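You operate a simulated robot arm through the tools that you are given. There is no shell and no other tool.

You run a simulated robot arm. Do the job below in one go: nothing can be reset, and whatever is moved stays where it is left.

Task
Pack V57 into the open parcel, fold both flaps, smooth the rippled tape.
Fine: Both flaps end flat. Use the felt block till no ripples show, and put it back. Set down upright: what you pick out, felt block. What is to be rubbed or washed off counts as gone when no trace of it is left.

The check looks at the end state, three seconds after you hand in, the way a careful person would. Anything else that was tipped, shoved, dropped, spilled or broken makes it a failure. Flat cloth is picked up by pressing the open fingertips on it (5 to 10 N) and closing them slowly along it; thin cloth reads only 2 to 8 mm in the jaws.

Robot
A 7-joint arm with a two-finger parallel gripper, fixed in place. Base frame: the origin is at the foot of the arm, x ahead of it, y to its left, z up. Readings come in m, rad, newtons and seconds.
Its first joint turns from -2.897 to 2.897 rad. Payload 4.4 kg.
Tool frame: the origin (TCP) lies between the finger pads and is the grasp point; the fingertips stand 0.023 m ahead of it; z points along the fingers, y is the line along which they close. The gripper opens to 0.094 m. The fingers are 0.038 m wide and 0.01 m thick; the gripper's body (0.054 by 0.096 m) begins 0.039 m behind the TCP.
Orientation is that of the tool frame in the base frame, as a unit quaternion [x, y, z, w]. With the fingers straight down and closing along the base's y, the tool's x points along the base's -x, its y along +y and its z along -z.

Tools
- The arm moves only by the tool play_rows. Its argument "commands" is a list of rows, each a list of 7 numbers: the shift along the tool's x, y, z in cm, then the turn, a rotation vector about the tool's x, y, z in rad, then the finger opening in cm, from 0 to 9.4. In form: [[x, y, z, wx, wy, wz, jaw], ...]. A call has 1 to 20 rows; each row shifts and turns the commanded pose from where the row before left it, along the tool's axes as they then stand. Each row takes 0.2 s and may step no farther than 0.05 m and 0.15 rad from the row before; otherwise, or with a gripper value out of range, the whole call is refused. Where a pose cannot be reached the arm comes as near as it can. A force on the tool above 40 N (or 10 N above the force at the start of the call, whichever is more), or a blocked arm, ends the call early, and 0.2 s more pass. The fingers move at their own pace (about 0.072 m/s each) and stop on an object; they squeeze with about 27 N. The grip force told is the motor's: it shows also when the fingers shut on nothing. Time passes only in rows, and 0.2 s behind the last, so rows that do not move let the fingers close. The reply holds the time, the measured pose of the TCP, the force on the tool along the base axes, the opening and the grip force, in the units named above and with some noise, with the torque about the TCP (base axes, N m) and any sound that the robot's microphone picked up.
- Cameras (640 x 400 px; columns grow to the right, rows downward): "scene" is fixed at [0.2277, -0.5063, 1.3585]; the picture's right is [0.63, -0.78, 0.00], its down [-0.53, -0.43, -0.73] and it looks along [0.57, 0.46, -0.69] (base axes); focal length 214 px, centre (320, 200). "wrist" rides on the gripper at [0.086, 0.016, -0.074] in the tool frame; the picture's right is [-0.18, 0.98, 0.00], its down [-0.58, -0.11, -0.81] and it looks along [-0.79, -0.15, 0.59] (tool axes); focal length 243 px, centre (320, 200). There is no depth. A picture from a camera that has moved, and an enlarged one, comes with that camera's place and axes in the base frame and with its lens. The place of the scene camera against the robot may be out by one fixed shift of up to 0.018 m in any direction.
- get_image(camera): a new picture of that camera. No time passes.
- zoom(camera, box): a new picture of the part [left, top, right, bottom] of that camera's present view, enlarged. No time passes.
- close_job(): hands the job in; it is judged then, once.

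Nothing tells you positions but the pictures and the camera data. Unless the task says otherwise, let go and move clear before handing in.

The tools are called after "Emit:" as name(argument=value, ...) on one line, values as JSON. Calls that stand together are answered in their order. play_rows: Moves the arm, as the interface text tells. Its arguments: {"type":"object","properties":{"commands":{"type":"array","items":{"type":"array","items":{"type":"number"}}}},"required":["commands"]} The other tools are called the same way: get_image (camera) takes a picture; zoom (camera, box) takes an enlarged picture of a part of a camera's view; close_job () hands the job in.

At the start:

```text
t: 0.0
tool_pos: [0.8636, 0.1135, 1.1621]
tool_rot: [0.0, 1.0, -0.001, 0.0]
contact_force: [-0.3, -0.1, 0.2]
wrist_torque: [0.03, 0.0, 0.0]
opening: 0.0937
finger_force: 0.0
```

scene: 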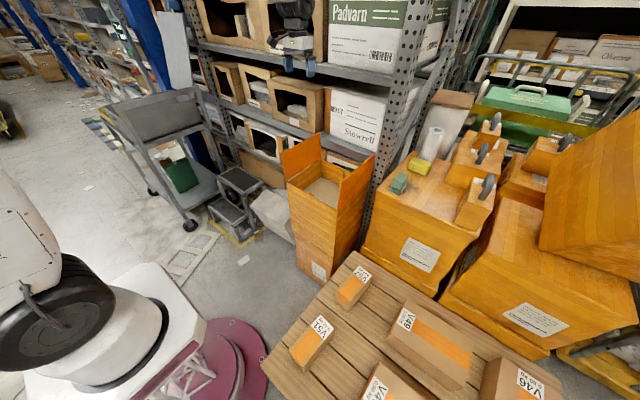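
wrist: 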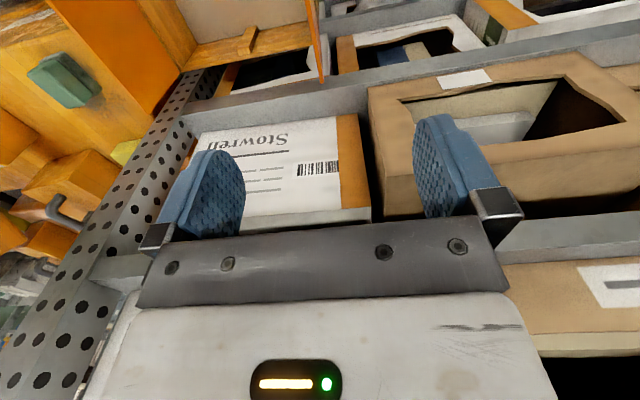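

I see an open tall carton with two raised flaps, a pallet with labelled small boxes (V57, V51, V49...), and a green block on a crate. I'll zoom in to identify things before moving.

Emit:
zoom(camera="scene", box=[250, 240, 410, 400])

Emit:
zoom(camera="scene", box=[260, 120, 420, 280])

Emit:
zoom(camera="scene", box=[360, 100, 520, 260])

Emit:
zoom(camera="scene", box=[360, 290, 560, 400])

```text
2.50 times, centred on (330, 320) of scene
camera zoom: at [0.2277, -0.5063, 1.3585], right [0.63, -0.78, 0.0], down [-0.53, -0.43, -0.73], along [0.57, 0.46, -0.69], focal length 536 px, centre (295, -100)
```

zoom: 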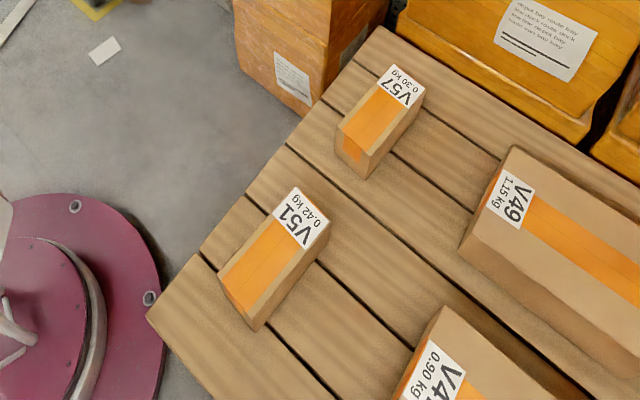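

```text
2.50 times, centred on (340, 200) of scene
camera zoom: at [0.2277, -0.5063, 1.3585], right [0.63, -0.78, 0.0], down [-0.53, -0.43, -0.73], along [0.57, 0.46, -0.69], focal length 536 px, centre (270, 200)
```

zoom: 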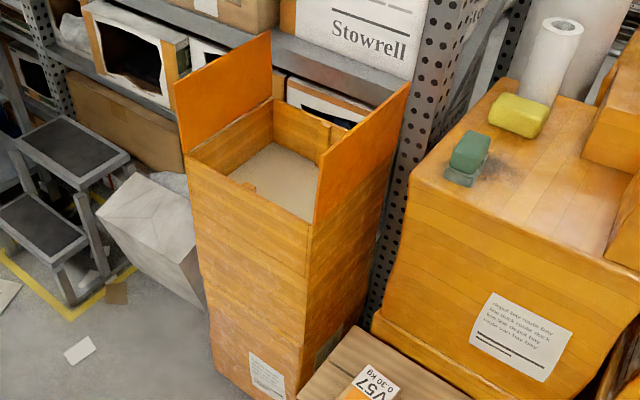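

```text
2.50 times, centred on (440, 180) of scene
camera zoom: at [0.2277, -0.5063, 1.3585], right [0.63, -0.78, 0.0], down [-0.53, -0.43, -0.73], along [0.57, 0.46, -0.69], focal length 536 px, centre (20, 250)
```

zoom: 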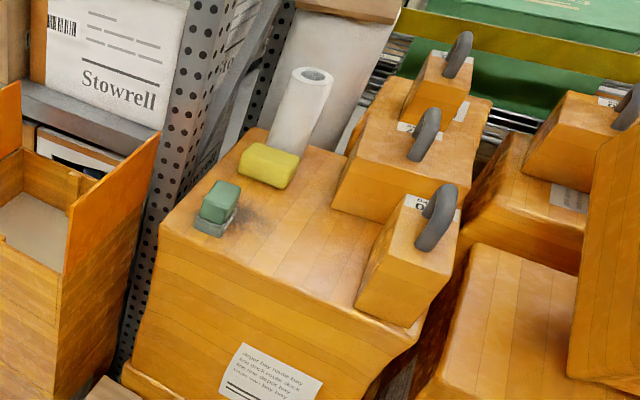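

```text
3.20 times, centred on (460, 345) of scene
camera zoom: at [0.2277, -0.5063, 1.3585], right [0.63, -0.78, 0.0], down [-0.53, -0.43, -0.73], along [0.57, 0.46, -0.69], focal length 686 px, centre (-128, -264)
```

zoom: 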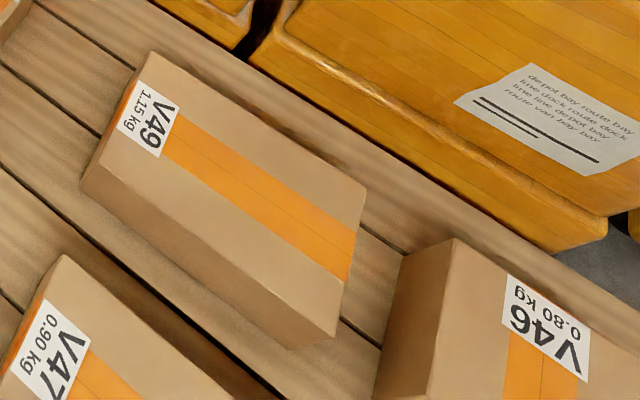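

The green two-layer block on the crate looks like the felt block at about (0.91, -0.34, 0.83); the tape isn't found yet. I'll look at the wrist view in detail first.

Emit:
zoom(camera="wrist", box=[0, 0, 200, 125])

Emit:
zoom(camera="wrist", box=[130, 0, 350, 137])

Emit:
zoom(camera="scene", box=[275, 130, 385, 210])

Emit:
zoom(camera="scene", box=[380, 140, 460, 200])

```text
3.20 times, centred on (100, 62) of wrist
camera zoom: at [0.778, 0.1309, 1.2354], right [0.18, 0.98, 0.0], down [0.58, -0.11, 0.81], along [0.79, -0.15, -0.59], focal length 776 px, centre (1024, 640)
```

zoom: 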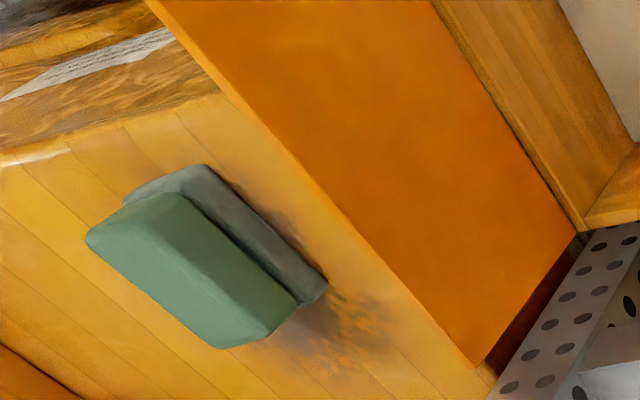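

```text
2.91 times, centred on (240, 68) of wrist
camera zoom: at [0.778, 0.1309, 1.2354], right [0.18, 0.98, 0.0], down [0.58, -0.11, 0.81], along [0.79, -0.15, -0.59], focal length 706 px, centre (553, 582)
```

zoom: 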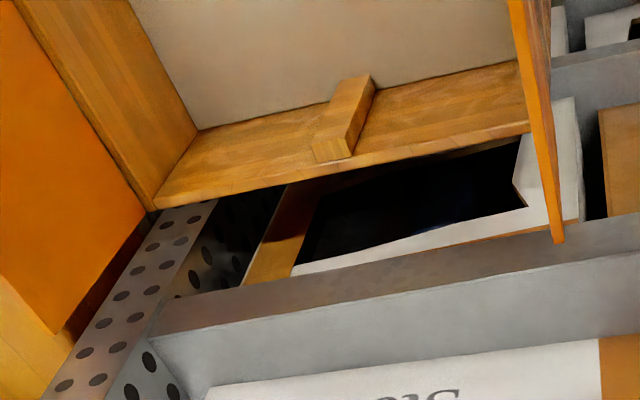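

```text
5.00 times, centred on (330, 170) of scene
camera zoom: at [0.2277, -0.5063, 1.3585], right [0.63, -0.78, 0.0], down [-0.53, -0.43, -0.73], along [0.57, 0.46, -0.69], focal length 1072 px, centre (270, 350)
```

zoom: 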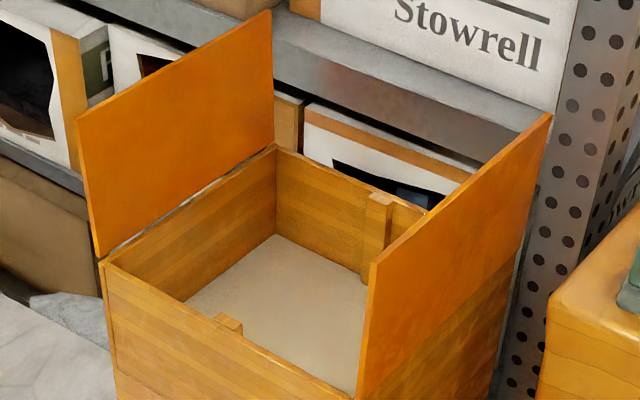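

```text
6.67 times, centred on (420, 170) of scene
camera zoom: at [0.2277, -0.5063, 1.3585], right [0.63, -0.78, 0.0], down [-0.53, -0.43, -0.73], along [0.57, 0.46, -0.69], focal length 1430 px, centre (-347, 400)
```

zoom: 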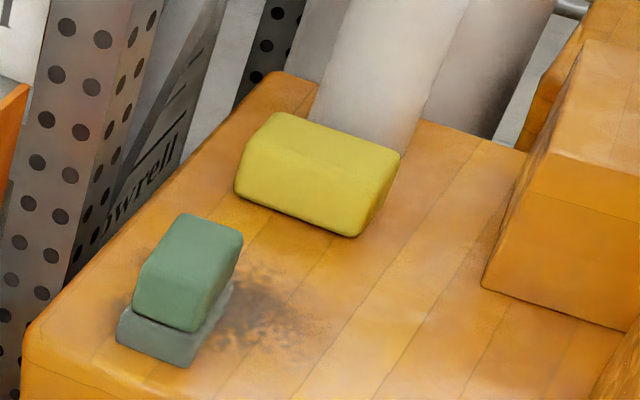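

The parcel is the tall open carton with two hinged flaps (left/right) and inner posts; the felt block is green with a grey sole. I'll retract the arm and pitch the camera down to view the parcel and pallet.

Emit:
play_rows(commands=[[4, 0, 0, 0, 0, 0, 9.4], [4, 0, 0, 0, 0, 0, 9.4], [4, 0, 0, 0, 0, 0, 9.4], [4, 0, 0, 0, 0, 0, 9.4], [4, 0, 0, 0, 0, 0, 9.4], [4, 0, 0, 0, 0, 0, 9.4], [4, 0, 0, 0, 0, 0, 9.4], [0, 0, 0, 0, 0.12, 0, 9.4], [0, 0, 0, 0, 0.12, 0, 9.4], [0, 0, 0, 0, 0.12, 0, 9.4], [0, 0, 0, 0, 0, 0, 9.4]])

Emit:
get_image(camera="wrist")

Emit:
get_image(camera="scene")

```text
t: 2.4
tool_pos: [0.5842, 0.1149, 1.1595]
tool_rot: [0.0, 0.984, 0.0, -0.179]
contact_force: [0.1, 0.2, -0.4]
wrist_torque: [-0.05, 0.01, 0.0]
opening: 0.0938
finger_force: 0.1
```

```text
taken
camera wrist: at [0.5306, 0.1305, 1.2601], right [0.17, 0.98, -0.07], down [0.83, -0.11, 0.55], along [0.53, -0.15, -0.83], focal length 243 px, centre (320, 200)
```

wrist: 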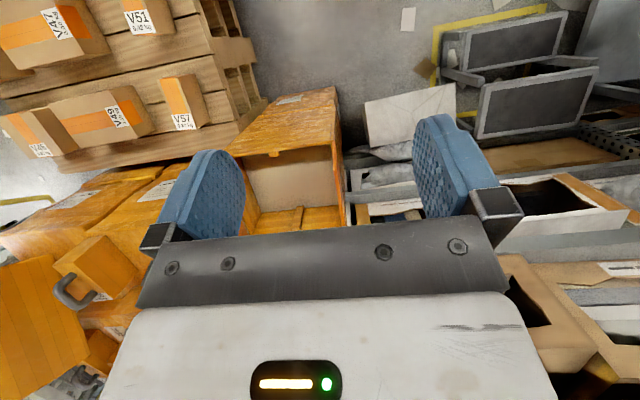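

```text
taken
```

scene: 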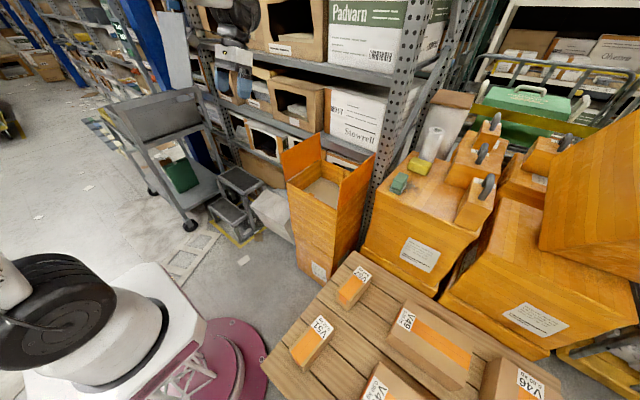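

V57 sits near (0.65, -0.37, 0.53) and the parcel's mouth near (0.93, -0.09). I now want a look from the left side at the left flap's outer face, to find the rippled tape.

Emit:
play_rows(commands=[[0, 4.5, 0, 0, 0, 0, 9.4], [0, 4.5, 0, 0, 0, 0, 9.4], [0, 4.5, 0, 0, 0, 0, 9.4], [0, 4.5, 0, 0, 0, 0, 9.4], [0, 4.5, 0, 0, 0, 0, 9.4], [0, 4.5, 0, 0, 0, 0, 9.4], [0, 4.5, 0, 0, 0, 0, 9.4], [-3.74, 0, -1.41, 0, 0, 0, 9.4], [-3.74, 0, -1.41, 0, 0, 0, 9.4], [-3.74, 0, -1.41, 0, 0, 0, 9.4], [0, 0, 0, -0.0493, 0, 0.131, 9.4], [0, 0, 0, -0.0493, 0, 0.131, 9.4], [0, 0, 0, -0.0493, 0, 0.131, 9.4], [0, 0, 0, -0.0493, 0, 0.131, 9.4], [0, 0, 0, -0.0493, 0, 0.131, 9.4], [0, 0, 0, -0.0493, 0, 0.131, 9.4], [0, 0, 0, -0.0493, 0, 0.131, 9.4], [0, 0, 0, -0.0493, 0, 0.131, 9.4], [0, 0, 0, -0.0493, 0, 0.131, 9.4], [0, 0, 0, 0, 0, 0, 9.4]])

Emit:
get_image(camera="wrist")

```text
t: 6.6
tool_pos: [0.7036, 0.4293, 1.1606]
tool_rot: [0.581, 0.794, 0.106, -0.144]
contact_force: [1.0, 0.5, -0.4]
wrist_torque: [0.03, -0.02, 0.0]
opening: 0.0942
finger_force: 0.1
```

```text
taken
camera wrist: at [0.7036, 0.4866, 1.2608], right [0.99, 0.13, -0.07], down [0.15, -0.82, 0.55], along [0.02, -0.55, -0.83], focal length 243 px, centre (320, 200)
```

wrist: 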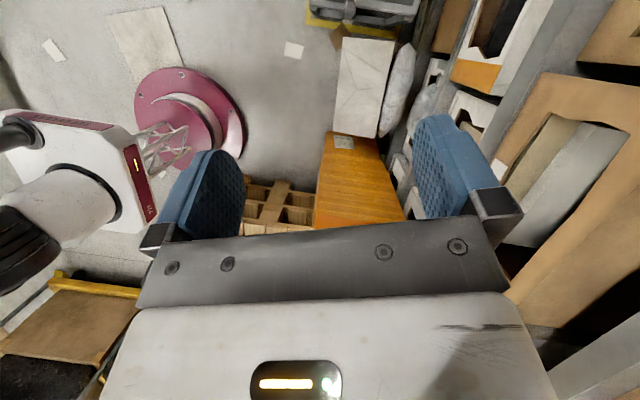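

The parcel is hidden behind the gripper in this view; I'll pitch the camera back up so its left side shows between the fingers.

Emit:
play_rows(commands=[[0, 0, 0, 0, -0.12, 0, 9.4], [0, 0, 0, 0, -0.12, 0, 9.4], [0, 0, 0, 0, -0.12, 0, 9.4], [0, 0, 0, 0, 0, 0, 9.4]])

Emit:
get_image(camera="wrist")

Emit:
zoom(camera="wrist", box=[240, 60, 440, 220])

```text
t: 7.6
tool_pos: [0.7033, 0.4304, 1.1616]
tool_rot: [0.589, 0.808, 0.0, 0.001]
contact_force: [-0.3, -0.4, -0.5]
wrist_torque: [-0.02, 0.0, 0.02]
opening: 0.0938
finger_force: 0.0
```

```text
taken
camera wrist: at [0.6936, 0.5169, 1.2351], right [0.99, 0.12, 0.0], down [0.07, -0.59, 0.81], along [0.1, -0.8, -0.59], focal length 243 px, centre (320, 200)
```

wrist: 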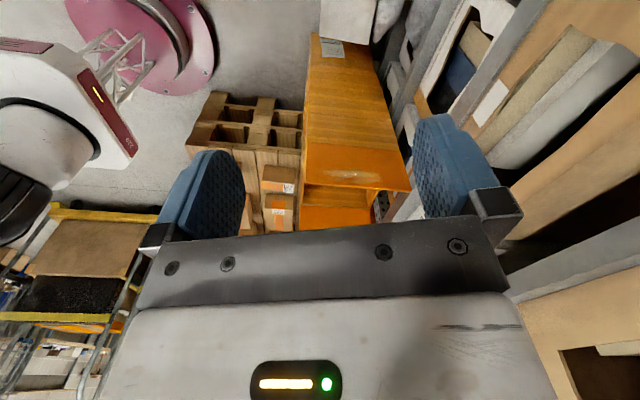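

```text
2.50 times, centred on (340, 140) of wrist
camera zoom: at [0.6936, 0.5169, 1.2351], right [0.99, 0.12, 0.0], down [0.07, -0.59, 0.81], along [0.1, -0.8, -0.59], focal length 606 px, centre (270, 350)
```

zoom: 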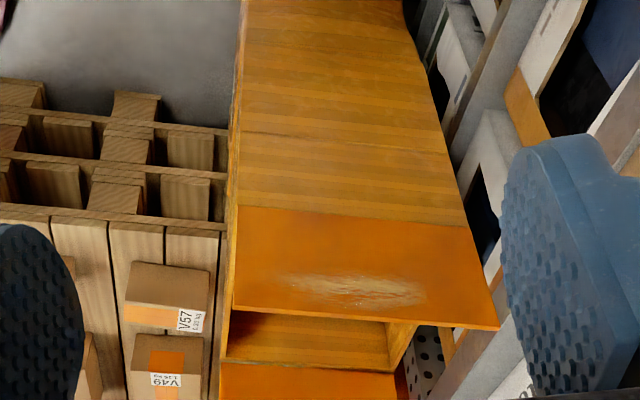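

The rippled patch is on the outer face of the left flap, so it will face up once folded. The parcel rim runs about x 0.714–0.97, y −0.195–0.085, z ≈ 0.725, with upright flaps ~0.14 high. Next I'll look closely at V57.

Emit:
zoom(camera="scene", box=[322, 250, 402, 310])

Emit:
zoom(camera="wrist", box=[290, 120, 430, 220])

Emit:
zoom(camera="wrist", box=[230, 130, 310, 235])

```text
6.67 times, centred on (362, 280) of scene
camera zoom: at [0.2277, -0.5063, 1.3585], right [0.63, -0.78, 0.0], down [-0.53, -0.43, -0.73], along [0.57, 0.46, -0.69], focal length 1430 px, centre (40, -333)
```

zoom: 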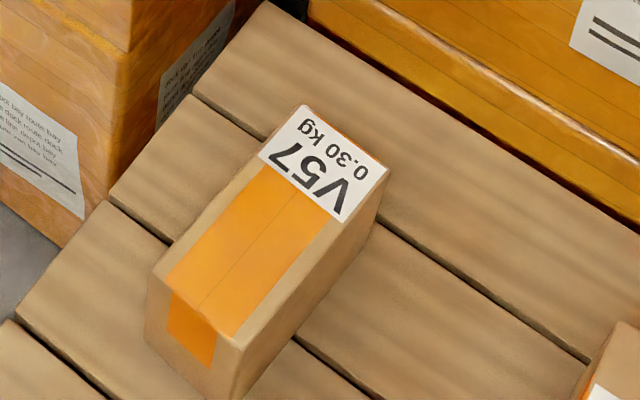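

```text
4.00 times, centred on (360, 170) of wrist
camera zoom: at [0.6936, 0.5169, 1.2351], right [0.99, 0.12, 0.0], down [0.07, -0.59, 0.81], along [0.1, -0.8, -0.59], focal length 970 px, centre (160, 320)
```

zoom: 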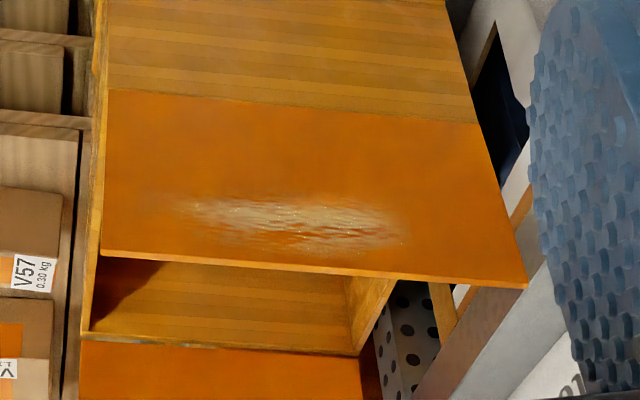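

```text
3.81 times, centred on (270, 182) of wrist
camera zoom: at [0.6936, 0.5169, 1.2351], right [0.99, 0.12, 0.0], down [0.07, -0.59, 0.81], along [0.1, -0.8, -0.59], focal length 924 px, centre (510, 267)
```

zoom: 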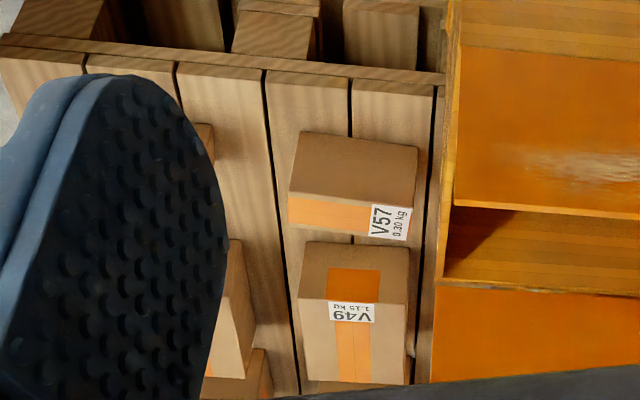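

V57 is about 0.14 × 0.06 × 0.09 m, centred near (0.61, −0.37) with yaw ≈ −5°, top at z ≈ 0.52. I'll turn the tool back, cross high over everything and hover to view it closely.

Emit:
play_rows(commands=[[0, 0, 0, 0, 0, -0.13, 9.4], [0, 0, 0, 0, 0, -0.13, 9.4], [0, 0, 0, 0, 0, -0.13, 9.4], [0, 0, 0, 0, 0, -0.13, 9.4], [0, 0, 0, 0, 0, -0.13, 9.4], [0, 0, 0, 0, 0, -0.13, 9.4], [0, 0, 0, 0, 0, -0.13, 9.4], [0, 0, 0, 0, 0, -0.13, 9.4], [0, 0, 0, 0, 0, -0.13, 9.4], [4.5, 0, 0, 0, 0, 0, 9.4], [4.5, 0, 0, 0, 0, 0, 9.4], [4.5, 0, 0, 0, 0, 0, 9.4], [4.5, 0, 0, 0, 0, 0, 9.4], [0, -4.5, 0, 0, 0, 0, 9.4], [0, -4.5, 0, 0, 0, 0, 9.4], [0, -4.5, 0, 0, 0, 0, 9.4], [0, -4.5, 0, 0, 0, 0, 9.4], [0, -4.5, 0, 0, 0, 0, 9.4], [0, -4.5, 0, 0, 0, 0, 9.4], [0, -4.5, 0, 0, 0, 0, 9.4]])

Emit:
play_rows(commands=[[0, -4.5, 0, 0, 0, 0, 9.4], [0, -4.5, 0, 0, 0, 0, 9.4], [0, -4.5, 0, 0, 0, 0, 9.4], [0, -4.5, 0, 0, 0, 0, 9.4], [0, -4.5, 0, 0, 0, 0, 9.4], [0, -4.5, 0, 0, 0, 0, 9.4], [0, -4.5, 0, 0, 0, 0, 9.4], [0, -4.5, 0, 0, 0, 0, 9.4], [0, -4.5, 0, 0, 0, 0, 9.4], [0, -4.5, 0, 0, 0, 0, 9.4], [0, -3, 0, 0, 0, 0, 9.4], [0, 0, 4.5, 0, 0, 0, 9.4], [0, 0, 4.5, 0, 0, 0, 9.4], [0, 0, 4.5, 0, 0, 0, 9.4], [0, 0, 4.5, 0, 0, 0, 9.4], [0, 0, 4.5, 0, 0, 0, 9.4], [0, 0, 4.5, 0, 0, 0, 9.4], [0, 0, 4, 0, 0, 0, 9.4], [0, 0, 0, 0, 0, 0, 9.4]])

Emit:
get_image(camera="wrist")

Emit:
get_image(camera="scene")

```text
t: 11.8
tool_pos: [0.4933, 0.1347, 1.16]
tool_rot: [0.045, 0.999, -0.001, -0.001]
contact_force: [0.7, -0.3, -0.8]
wrist_torque: [0.06, 0.0, 0.0]
opening: 0.0941
finger_force: 0.0
```

```text
t: 15.8
tool_pos: [0.4523, -0.345, 0.8506]
tool_rot: [0.046, 0.999, -0.001, 0.0]
contact_force: [-0.3, -0.3, 0.4]
wrist_torque: [0.0, 0.03, -0.04]
opening: 0.094
finger_force: 0.2
```

```text
taken
camera wrist: at [0.3681, -0.3206, 0.9246], right [0.27, 0.96, 0.0], down [0.57, -0.16, 0.81], along [0.78, -0.22, -0.59], focal length 243 px, centre (320, 200)
```

wrist: 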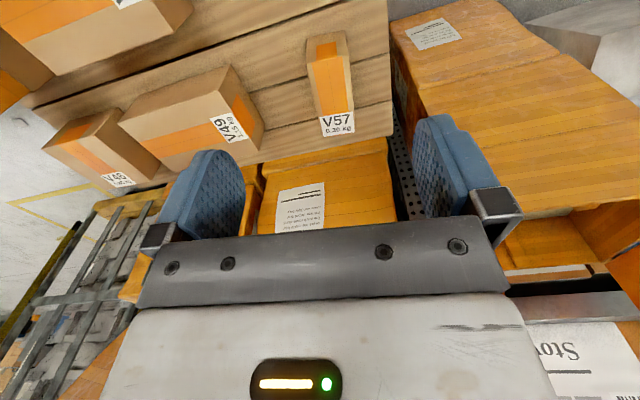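

```text
taken
```

scene: 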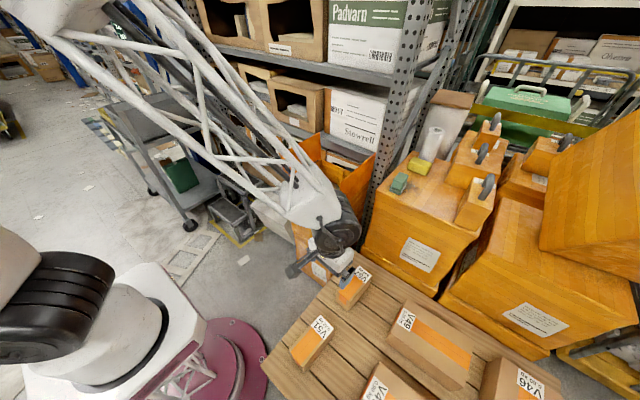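

V57 is clearly in view with its label facing +x end. I'll enlarge it to compute its corners precisely.

Emit:
zoom(camera="wrist", box=[280, 20, 400, 145])

```text
3.20 times, centred on (340, 82) of wrist
camera zoom: at [0.3681, -0.3206, 0.9246], right [0.27, 0.96, 0.0], down [0.57, -0.16, 0.81], along [0.78, -0.22, -0.59], focal length 776 px, centre (256, 576)
```

zoom: 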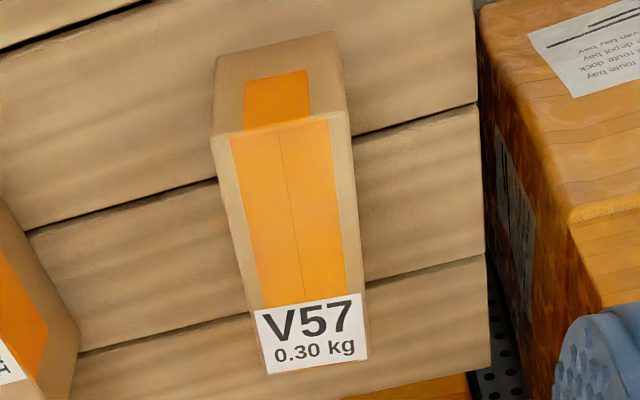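

V57's centre is about (0.612, −0.366), top z ≈ 0.525, roughly 0.067 wide. I'll hover above it and check alignment between the fingers before descending.

Emit:
play_rows(commands=[[-4.03, -0.15, 0, 0, 0, 0.013, 9.4], [-4.03, -0.15, 0, 0, 0, 0, 9.4], [-4.03, -0.15, 0, 0, 0, 0, 9.4], [-4.03, -0.15, 0, 0, 0, 0, 9.4], [0, 0, 5, 0, 0, 0, 9.4], [0, 0, 5, 0, 0, 0, 9.4], [0, 0, 5, 0, 0, 0, 9.4], [0, 0, 0, 0, 0, 0, 9.4]])

Emit:
get_image(camera="wrist")

Emit:
zoom(camera="scene", box=[290, 180, 450, 320])

```text
t: 17.6
tool_pos: [0.6145, -0.366, 0.7018]
tool_rot: [0.051, 0.999, -0.002, 0.0]
contact_force: [-0.1, -0.1, -0.5]
wrist_torque: [-0.02, 0.0, -0.01]
opening: 0.0942
finger_force: 0.0
```

```text
taken
camera wrist: at [0.5306, -0.3415, 0.7763], right [0.28, 0.96, 0.0], down [0.57, -0.17, 0.81], along [0.77, -0.23, -0.59], focal length 243 px, centre (320, 200)
```

wrist: 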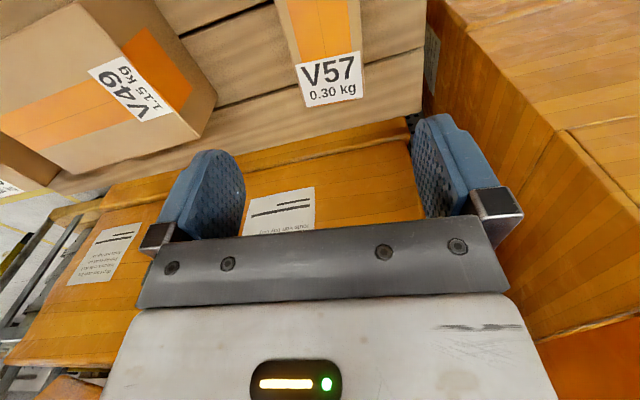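

```text
2.86 times, centred on (370, 250) of scene
camera zoom: at [0.2277, -0.5063, 1.3585], right [0.63, -0.78, 0.0], down [-0.53, -0.43, -0.73], along [0.57, 0.46, -0.69], focal length 613 px, centre (177, 57)
```

zoom: 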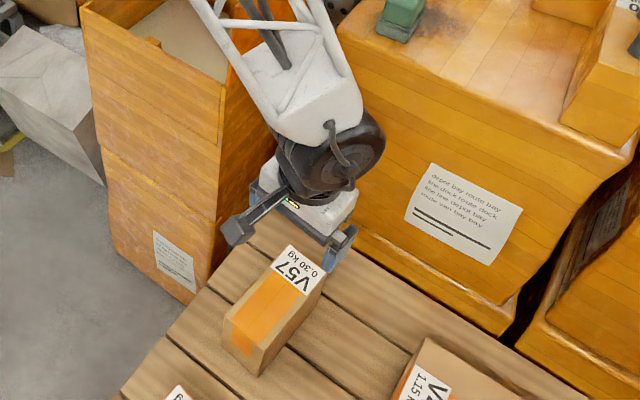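

Fingers straddle V57 well (centre offset under 3 mm). Descending to grasp about 3 cm below its top and closing.

Emit:
play_rows(commands=[[0, 0, 4, 0, 0, 0, 9.4], [0, 0, 4, 0, 0, 0, 9.4], [0, 0, 4, 0, 0, 0, 9.4], [0, 0, 4, 0, 0, 0, 9.4], [0, 0, 2.5, 0, 0, 0, 9.4], [0, 0, 2, 0, 0, 0, 9.4], [0, 0, 0, 0, 0, 0, 9.4], [0, 0, 0, 0, 0, 0, 9.4]])

Emit:
get_image(camera="wrist")

Emit:
zoom(camera="scene", box=[290, 180, 450, 320])

```text
t: 19.4
tool_pos: [0.612, -0.3703, 0.4971]
tool_rot: [0.051, 0.999, -0.001, 0.0]
contact_force: [0.6, -1.4, 0.1]
wrist_torque: [0.0, 0.04, -0.02]
opening: 0.0941
finger_force: 0.1
```

```text
taken
camera wrist: at [0.5292, -0.3459, 0.5706], right [0.28, 0.96, 0.0], down [0.57, -0.17, 0.81], along [0.77, -0.23, -0.59], focal length 243 px, centre (320, 200)
```

wrist: 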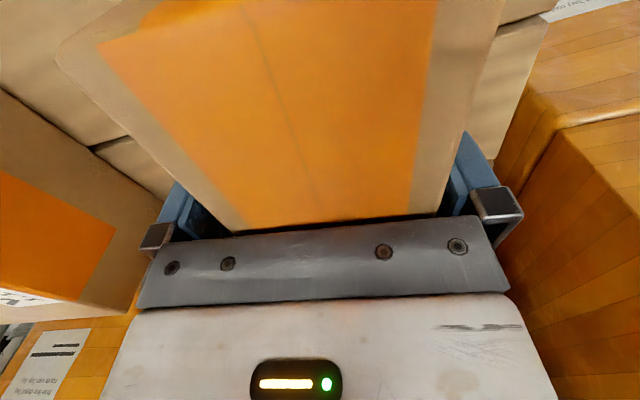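

```text
2.86 times, centred on (370, 250) of scene
camera zoom: at [0.2277, -0.5063, 1.3585], right [0.63, -0.78, 0.0], down [-0.53, -0.43, -0.73], along [0.57, 0.46, -0.69], focal length 613 px, centre (177, 57)
```

zoom: 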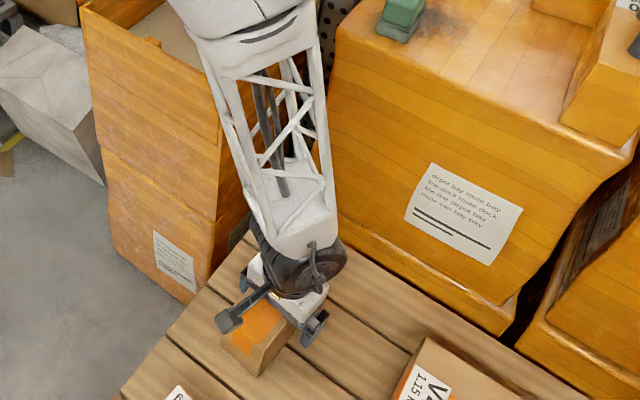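

V57 is between the fingers, slightly nearer the right finger; I'll shift 3 mm to centre, then close and lift slightly.

Emit:
play_rows(commands=[[0, 0.4, 0, 0, 0, 0, 9.4], [0, 0, 0, 0, 0, 0, 7.5], [0, 0, 0, 0, 0, 0, 6.5], [0, 0, 0, 0, 0, 0, 5], [0, 0, 0, 0, 0, 0, 5], [0, 0, 0, 0, 0, 0, 5]])

```text
t: 20.8
tool_pos: [0.614, -0.3642, 0.4958]
tool_rot: [0.051, 0.999, 0.0, 0.0]
contact_force: [-0.5, 1.1, 2.9]
wrist_torque: [0.27, -0.35, 0.13]
opening: 0.0678
finger_force: 27.2
```

V57 is gripped (opening 68 mm). Lifting straight up to clear the flaps.

Emit:
play_rows(commands=[[0, 0, -1, 0, 0, 0, 5], [0, 0, -2, 0, 0, 0, 5], [0, 0, -4, 0, 0, 0, 5], [0, 0, -5, 0, 0, 0, 5], [0, 0, -5, 0, 0, 0, 5], [0, 0, -5, 0, 0, 0, 5], [0, 0, -5, 0, 0, 0, 5], [0, 0, -5, 0, 0, 0, 5], [0, 0, -5, 0, 0, 0, 5], [0, 0, -5, 0, 0, 0, 5], [0, 0, -5, 0, 0, 0, 5], [0, 0, -5, 0, 0, 0, 5], [0, 0, -2, 0, 0, 0, 5], [0, 0, 0, 0, 0, 0, 5]])

Emit:
get_image(camera="scene")

Emit:
get_image(camera="wrist")

```text
t: 23.8
tool_pos: [0.6146, -0.3637, 1.038]
tool_rot: [0.052, 0.999, -0.001, 0.0]
contact_force: [-0.2, 0.2, -3.8]
wrist_torque: [-0.01, -0.06, 0.03]
opening: 0.0677
finger_force: 27.2
```

```text
taken
```

scene: 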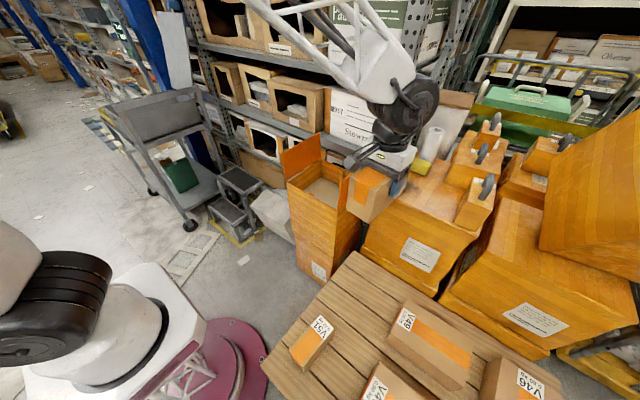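

```text
taken
camera wrist: at [0.5303, -0.3387, 1.1116], right [0.28, 0.96, 0.0], down [0.57, -0.17, 0.81], along [0.77, -0.23, -0.59], focal length 243 px, centre (320, 200)
```

wrist: 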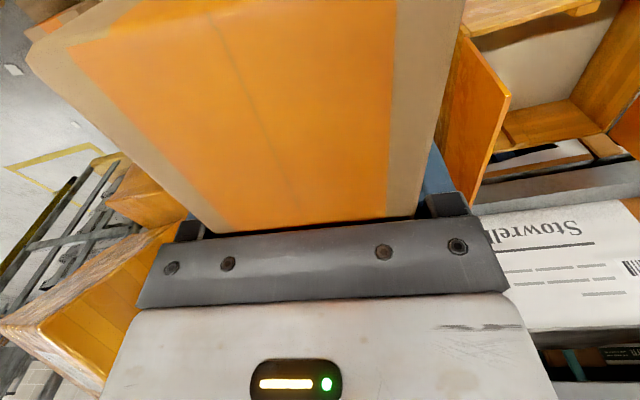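

V57 is held high, with its bottom well above the flap tops. Squaring the yaw and moving over the parcel's centre.

Emit:
play_rows(commands=[[0, 0, 0, 0, 0, -0.112, 5], [-2.88, 3.83, 0, 0, 0, 0, 5], [-2.88, 3.83, 0, 0, 0, 0, 5], [-2.88, 3.83, 0, 0, 0, 0, 5], [-2.88, 3.83, 0, 0, 0, 0, 5], [-2.88, 3.83, 0, 0, 0, 0, 5], [-2.88, 3.83, 0, 0, 0, 0, 5], [-2.88, 3.83, 0, 0, 0, 0, 5], [-2.88, 3.83, 0, 0, 0, 0, 5], [0, 0, 0, 0, 0, 0, 5], [0, 0, 0, 0, 0, 0, 5]])

Emit:
get_image(camera="wrist")

Emit:
zoom(camera="scene", box=[260, 60, 460, 260])

```text
t: 26.2
tool_pos: [0.8406, -0.0547, 1.0358]
tool_rot: [-0.004, 1.0, 0.0, 0.0]
contact_force: [0.7, -1.2, -3.8]
wrist_torque: [0.02, -0.02, 0.02]
opening: 0.0679
finger_force: 27.2
```

```text
taken
camera wrist: at [0.7549, -0.0397, 1.1098], right [0.18, 0.98, 0.0], down [0.58, -0.1, 0.81], along [0.79, -0.14, -0.59], focal length 243 px, centre (320, 200)
```

wrist: 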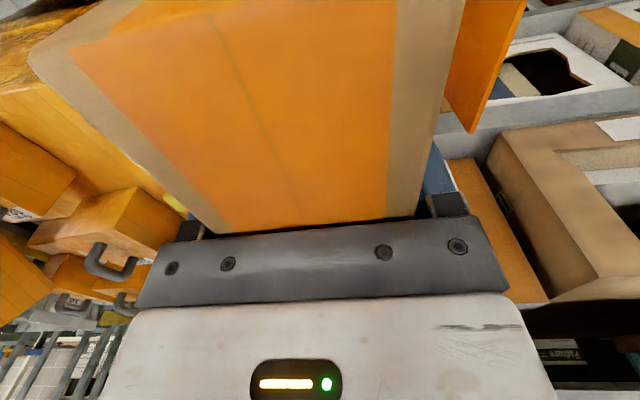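

```text
2.00 times, centred on (360, 160) of scene
camera zoom: at [0.2277, -0.5063, 1.3585], right [0.63, -0.78, 0.0], down [-0.53, -0.43, -0.73], along [0.57, 0.46, -0.69], focal length 429 px, centre (240, 280)
```

zoom: 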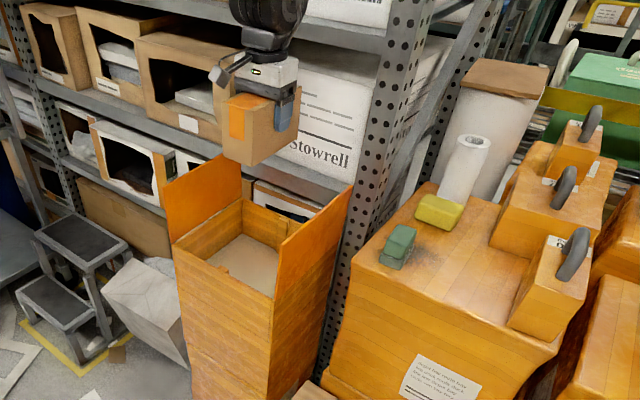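

V57 hovers above the opening. I'll descend partway and check clearance to flaps and rim.

Emit:
play_rows(commands=[[0, 0, 4, 0, 0, 0, 5], [0, 0, 4, 0, 0, 0, 5], [0, 0, 4, 0, 0, 0, 5], [0, 0, 4, 0, 0, 0, 5], [0, 0, 0, 0, 0, 0, 5]])

Emit:
get_image(camera="wrist")

Emit:
zoom(camera="scene", box=[260, 80, 420, 240])

```text
t: 27.4
tool_pos: [0.8412, -0.0549, 0.8771]
tool_rot: [-0.004, 1.0, -0.001, 0.0]
contact_force: [0.0, -0.2, -3.3]
wrist_torque: [-0.02, 0.0, 0.0]
opening: 0.068
finger_force: 26.8
```

```text
taken
camera wrist: at [0.7551, -0.0399, 0.9519], right [0.18, 0.98, 0.0], down [0.58, -0.1, 0.81], along [0.79, -0.14, -0.59], focal length 243 px, centre (320, 200)
```

wrist: 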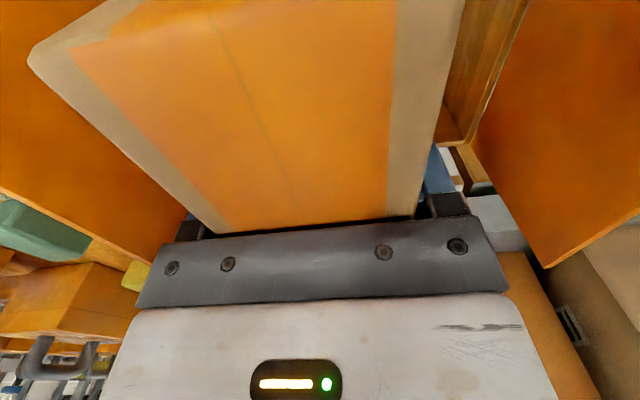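

```text
2.50 times, centred on (340, 160) of scene
camera zoom: at [0.2277, -0.5063, 1.3585], right [0.63, -0.78, 0.0], down [-0.53, -0.43, -0.73], along [0.57, 0.46, -0.69], focal length 536 px, centre (270, 300)
```

zoom: 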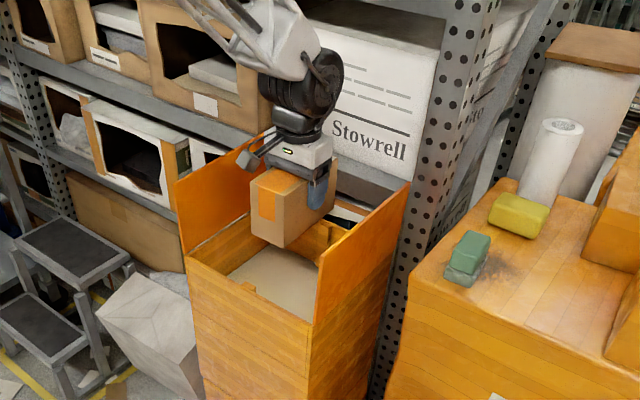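

Alignment over the opening looks good, with roughly 9 cm on each side to the flaps. Continuing down to just above the parcel floor.

Emit:
play_rows(commands=[[0, 0, 4, 0, 0, 0, 5], [0, 0, 4, 0, 0, 0, 5], [0, 0, 4, 0, 0, 0, 5], [0, 0, 3, 0, 0, 0, 5], [0, 0, 0, 0, 0, 0, 5]])

Emit:
get_image(camera="wrist")

Emit:
zoom(camera="scene", box=[270, 110, 400, 210])

```text
t: 28.6
tool_pos: [0.8416, -0.0549, 0.7234]
tool_rot: [-0.004, 1.0, -0.001, 0.0]
contact_force: [-0.2, -0.5, -2.6]
wrist_torque: [-0.01, -0.01, -0.02]
opening: 0.0678
finger_force: 27.0
```

```text
taken
camera wrist: at [0.756, -0.0414, 0.7987], right [0.18, 0.98, 0.0], down [0.58, -0.1, 0.81], along [0.79, -0.14, -0.59], focal length 243 px, centre (320, 200)
```

wrist: 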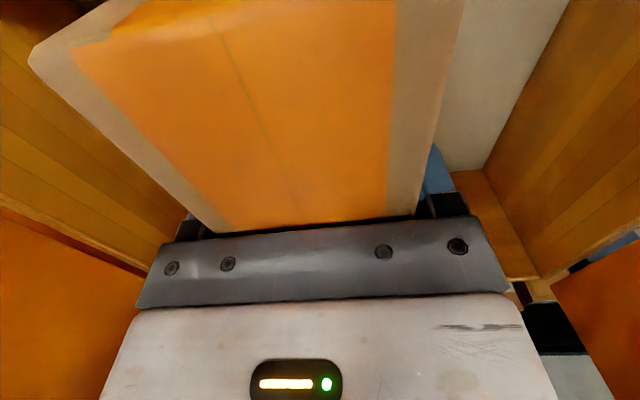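

```text
4.00 times, centred on (335, 160) of scene
camera zoom: at [0.2277, -0.5063, 1.3585], right [0.63, -0.78, 0.0], down [-0.53, -0.43, -0.73], along [0.57, 0.46, -0.69], focal length 858 px, centre (260, 360)
```

zoom: 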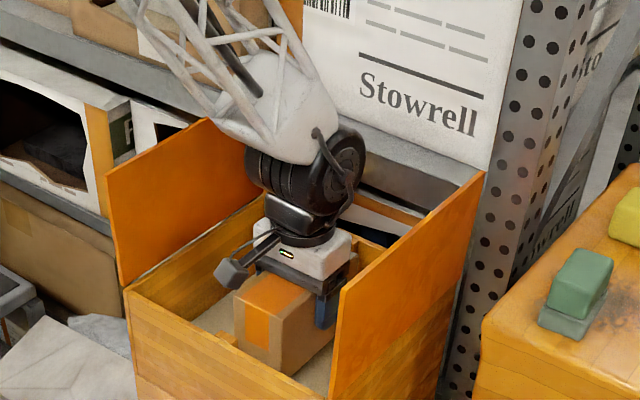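

V57 is inside the opening and clear of walls. I'll lower in small steps, watching for floor contact.

Emit:
play_rows(commands=[[0, 0, 1, 0, 0, 0, 5], [0, 0, 1, 0, 0, 0, 5], [0, 0, 0.5, 0, 0, 0, 5], [0, 0, 0, 0, 0, 0, 5]])

Emit:
play_rows(commands=[[0, 0, 0.4, 0, 0, 0, 5], [0, 0, 0.3, 0, 0, 0, 5], [0, 0, 0, 0, 0, 0, 5]])

```text
t: 29.6
tool_pos: [0.8411, -0.0555, 0.7007]
tool_rot: [-0.004, 1.0, -0.001, 0.0]
contact_force: [-0.2, -0.1, -2.8]
wrist_torque: [0.03, -0.02, 0.02]
opening: 0.0679
finger_force: 27.7
```

```text
t: 30.4
tool_pos: [0.8425, -0.0556, 0.6958]
tool_rot: [-0.004, 1.0, 0.0, 0.001]
contact_force: [-3.6, -3.1, 25.5]
wrist_torque: [0.79, -0.07, 0.27]
opening: 0.068
finger_force: 26.7
```

Contact at TCP z ≈ 0.696, consistent with V57 resting on the parcel floor. I'll check the pictures before releasing.

Emit:
play_rows(commands=[[0, 0, -0.2, 0, 0, 0, 5], [0, 0, 0, 0, 0, 0, 5]])

Emit:
get_image(camera="wrist")

Emit:
zoom(camera="scene", box=[280, 130, 380, 210])

```text
t: 31.0
tool_pos: [0.8414, -0.0552, 0.6956]
tool_rot: [-0.004, 1.0, -0.002, 0.0]
contact_force: [3.3, 0.4, 6.1]
wrist_torque: [0.19, -0.92, -0.18]
opening: 0.068
finger_force: 27.2
```

```text
taken
camera wrist: at [0.7552, -0.04, 0.7703], right [0.18, 0.98, 0.0], down [0.58, -0.1, 0.81], along [0.79, -0.14, -0.59], focal length 243 px, centre (320, 200)
```

wrist: 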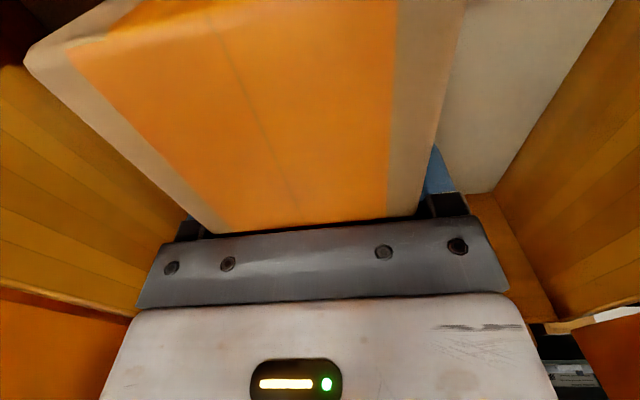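

```text
5.00 times, centred on (330, 170) of scene
camera zoom: at [0.2277, -0.5063, 1.3585], right [0.63, -0.78, 0.0], down [-0.53, -0.43, -0.73], along [0.57, 0.46, -0.69], focal length 1072 px, centre (270, 350)
```

zoom: 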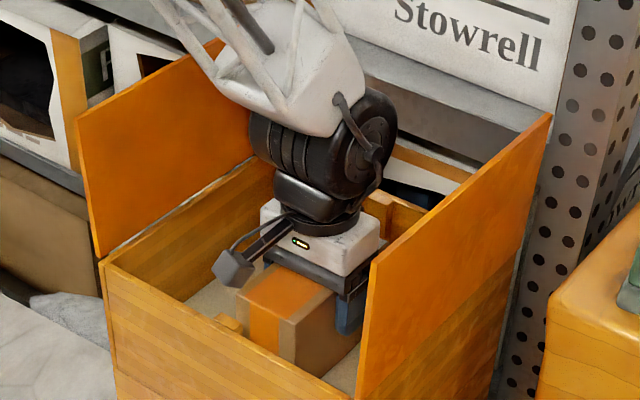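

V57 rests flat on the parcel floor with its top about 1.5 cm below the rim (z ≈ 0.74). Releasing and rising straight up.

Emit:
play_rows(commands=[[0, 0, 0, 0, 0, 0, 7.2], [0, 0, 0, 0, 0, 0, 8], [0, 0, 0, 0, 0, 0, 9.2], [0, 0, 0, 0, 0, 0, 9.2], [0, 0, -1, 0, 0, 0, 9.2], [0, 0, -2, 0, 0, 0, 9.2], [0, 0, -4, 0, 0, 0, 9.2], [0, 0, -5, 0, 0, 0, 9.2], [0, 0, -5, 0, 0, 0, 9.2], [0, 0, -5, 0, 0, 0, 9.2], [0, 0, -5, 0, 0, 0, 9.2], [0, 0, -4, 0, 0, 0, 9.2], [0, 0, 0, 0, 0, 0, 9.2]])

Emit:
get_image(camera="wrist")

Emit:
zoom(camera="scene", box=[280, 130, 380, 210])

```text
t: 33.8
tool_pos: [0.8389, -0.0554, 1.0072]
tool_rot: [-0.005, 1.0, -0.001, 0.0]
contact_force: [-0.1, 0.5, -0.2]
wrist_torque: [0.0, 0.0, 0.01]
opening: 0.0919
finger_force: 0.0
```

```text
taken
camera wrist: at [0.7525, -0.0404, 1.0816], right [0.18, 0.98, 0.0], down [0.58, -0.1, 0.81], along [0.79, -0.14, -0.59], focal length 243 px, centre (320, 200)
```

wrist: 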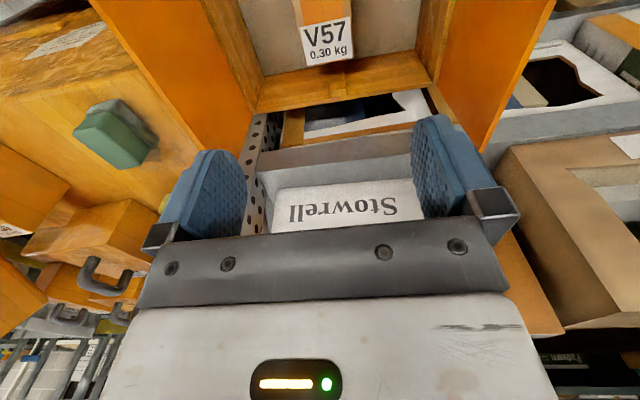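

```text
5.00 times, centred on (330, 170) of scene
camera zoom: at [0.2277, -0.5063, 1.3585], right [0.63, -0.78, 0.0], down [-0.53, -0.43, -0.73], along [0.57, 0.46, -0.69], focal length 1072 px, centre (270, 350)
```

zoom: 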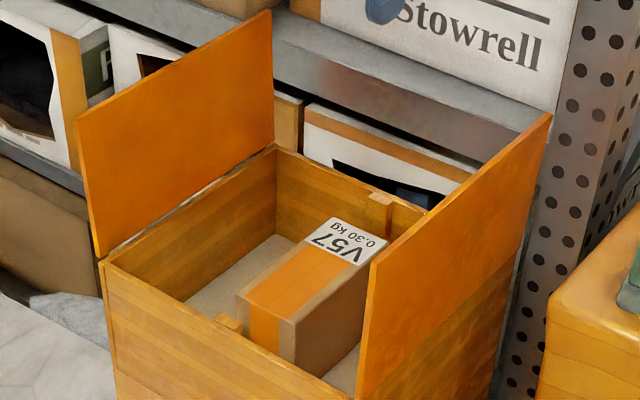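

V57 stands upright in the parcel. Next I fold the flaps; I'll enlarge views to measure the flaps' edges and the crate/felt block beside them.

Emit:
zoom(camera="wrist", box=[60, 0, 280, 200])

Emit:
zoom(camera="wrist", box=[230, 0, 570, 200])

```text
2.00 times, centred on (170, 100) of wrist
camera zoom: at [0.7525, -0.0404, 1.0816], right [0.18, 0.98, 0.0], down [0.58, -0.1, 0.81], along [0.79, -0.14, -0.59], focal length 485 px, centre (620, 400)
```

zoom: 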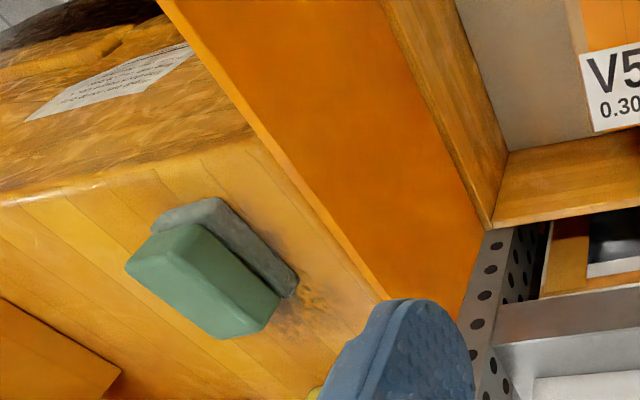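

```text
1.88 times, centred on (400, 100) of wrist
camera zoom: at [0.7525, -0.0404, 1.0816], right [0.18, 0.98, 0.0], down [0.58, -0.1, 0.81], along [0.79, -0.14, -0.59], focal length 457 px, centre (169, 388)
```

zoom: 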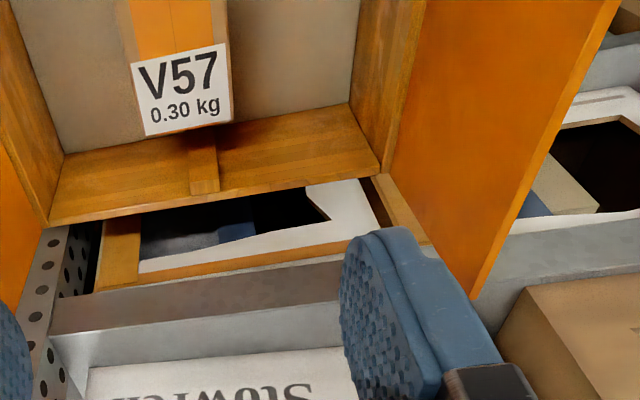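

Both flaps are ~0.14 m long and stand nearly upright (hinges z ≈ 0.74, tops z ≈ 0.88). I'll close the fingers and go outside the right flap, between it and the crate.

Emit:
play_rows(commands=[[0, 0, 0, 0, 0, 0, 0], [0.2, -3.8, 0, 0, 0, 0, 0], [0.2, -3.8, 0, 0, 0, 0, 0], [0.2, -3.8, 0, 0, 0, 0, 0], [0.2, -3.8, 0, 0, 0, 0, 0], [0, -3.8, 0, 0, 0, 0, 0], [0, 0, 3, 0, 0, 0, 0], [0, 0, 3, 0, 0, 0, 0], [0, 0, 3, 0, 0, 0, 0], [0, 0, 0, 0, 0, 0, 0]])

Emit:
get_image(camera="wrist")

Emit:
zoom(camera="scene", box=[290, 70, 450, 230])

```text
t: 36.0
tool_pos: [0.8357, -0.2448, 0.9158]
tool_rot: [-0.004, 1.0, 0.0, 0.0]
contact_force: [0.5, -0.6, -0.6]
wrist_torque: [-0.01, -0.01, 0.03]
opening: 0.0001
finger_force: 26.5
```

```text
taken
camera wrist: at [0.7494, -0.2294, 0.9894], right [0.18, 0.98, 0.0], down [0.58, -0.1, 0.81], along [0.79, -0.14, -0.59], focal length 243 px, centre (320, 200)
```

wrist: 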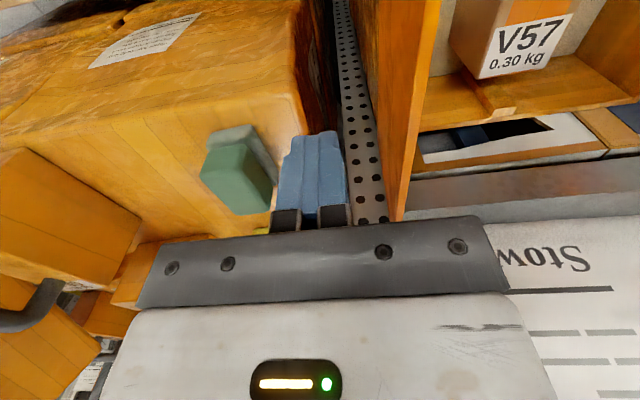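

```text
2.50 times, centred on (370, 150) of scene
camera zoom: at [0.2277, -0.5063, 1.3585], right [0.63, -0.78, 0.0], down [-0.53, -0.43, -0.73], along [0.57, 0.46, -0.69], focal length 536 px, centre (195, 325)
```

zoom: 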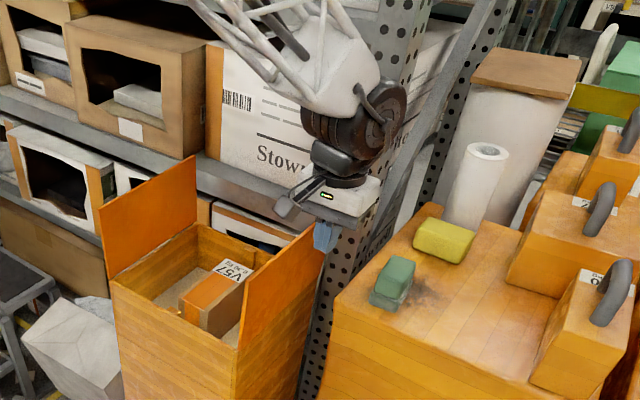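

The closed fingers are between the right flap and the crate with free space. I'll go down a little and start pushing the flap inward along its arc.

Emit:
play_rows(commands=[[0, 0, 2.2, 0, 0, 0, 0], [0, 0, 2.1, 0, 0, 0, 0], [0, 1.6, 0, 0, 0, 0, 0], [0, 1.6, 0, 0, 0, 0, 0], [0, 1.0, 0, 0, 0, 0, 0], [0, 1.0, 0.1, 0, 0, 0, 0], [0, 1.0, 0.2, 0, 0, 0, 0], [0, 1.0, 0.3, 0, 0, 0, 0], [0, 0, 0, 0, 0, 0, 0]])

Emit:
get_image(camera="wrist")

Emit:
zoom(camera="scene", box=[280, 110, 400, 230])

```text
t: 38.0
tool_pos: [0.8349, -0.1747, 0.8675]
tool_rot: [-0.004, 1.0, -0.001, 0.0]
contact_force: [0.1, -0.6, -0.6]
wrist_torque: [0.0, 0.01, -0.02]
opening: 0.0
finger_force: 26.7
```

```text
taken
camera wrist: at [0.7482, -0.1589, 0.9418], right [0.18, 0.98, 0.0], down [0.58, -0.1, 0.81], along [0.79, -0.14, -0.59], focal length 243 px, centre (320, 200)
```

wrist: 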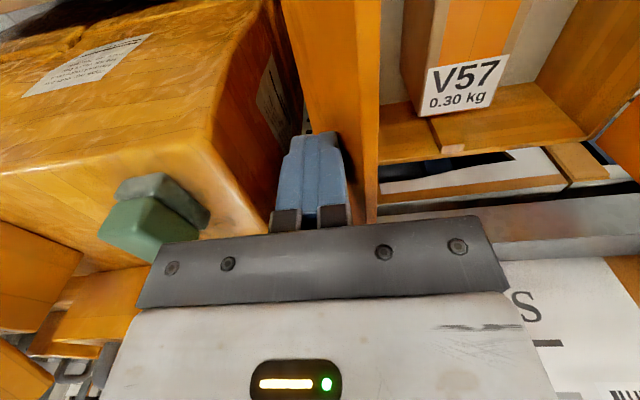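

```text
3.33 times, centred on (340, 170) of scene
camera zoom: at [0.2277, -0.5063, 1.3585], right [0.63, -0.78, 0.0], down [-0.53, -0.43, -0.73], along [0.57, 0.46, -0.69], focal length 715 px, centre (253, 300)
```

zoom: 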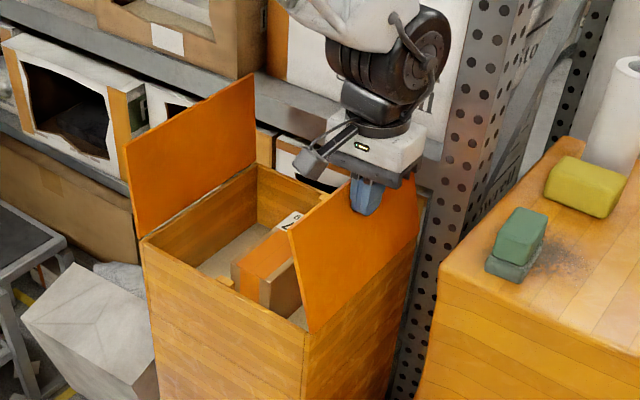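

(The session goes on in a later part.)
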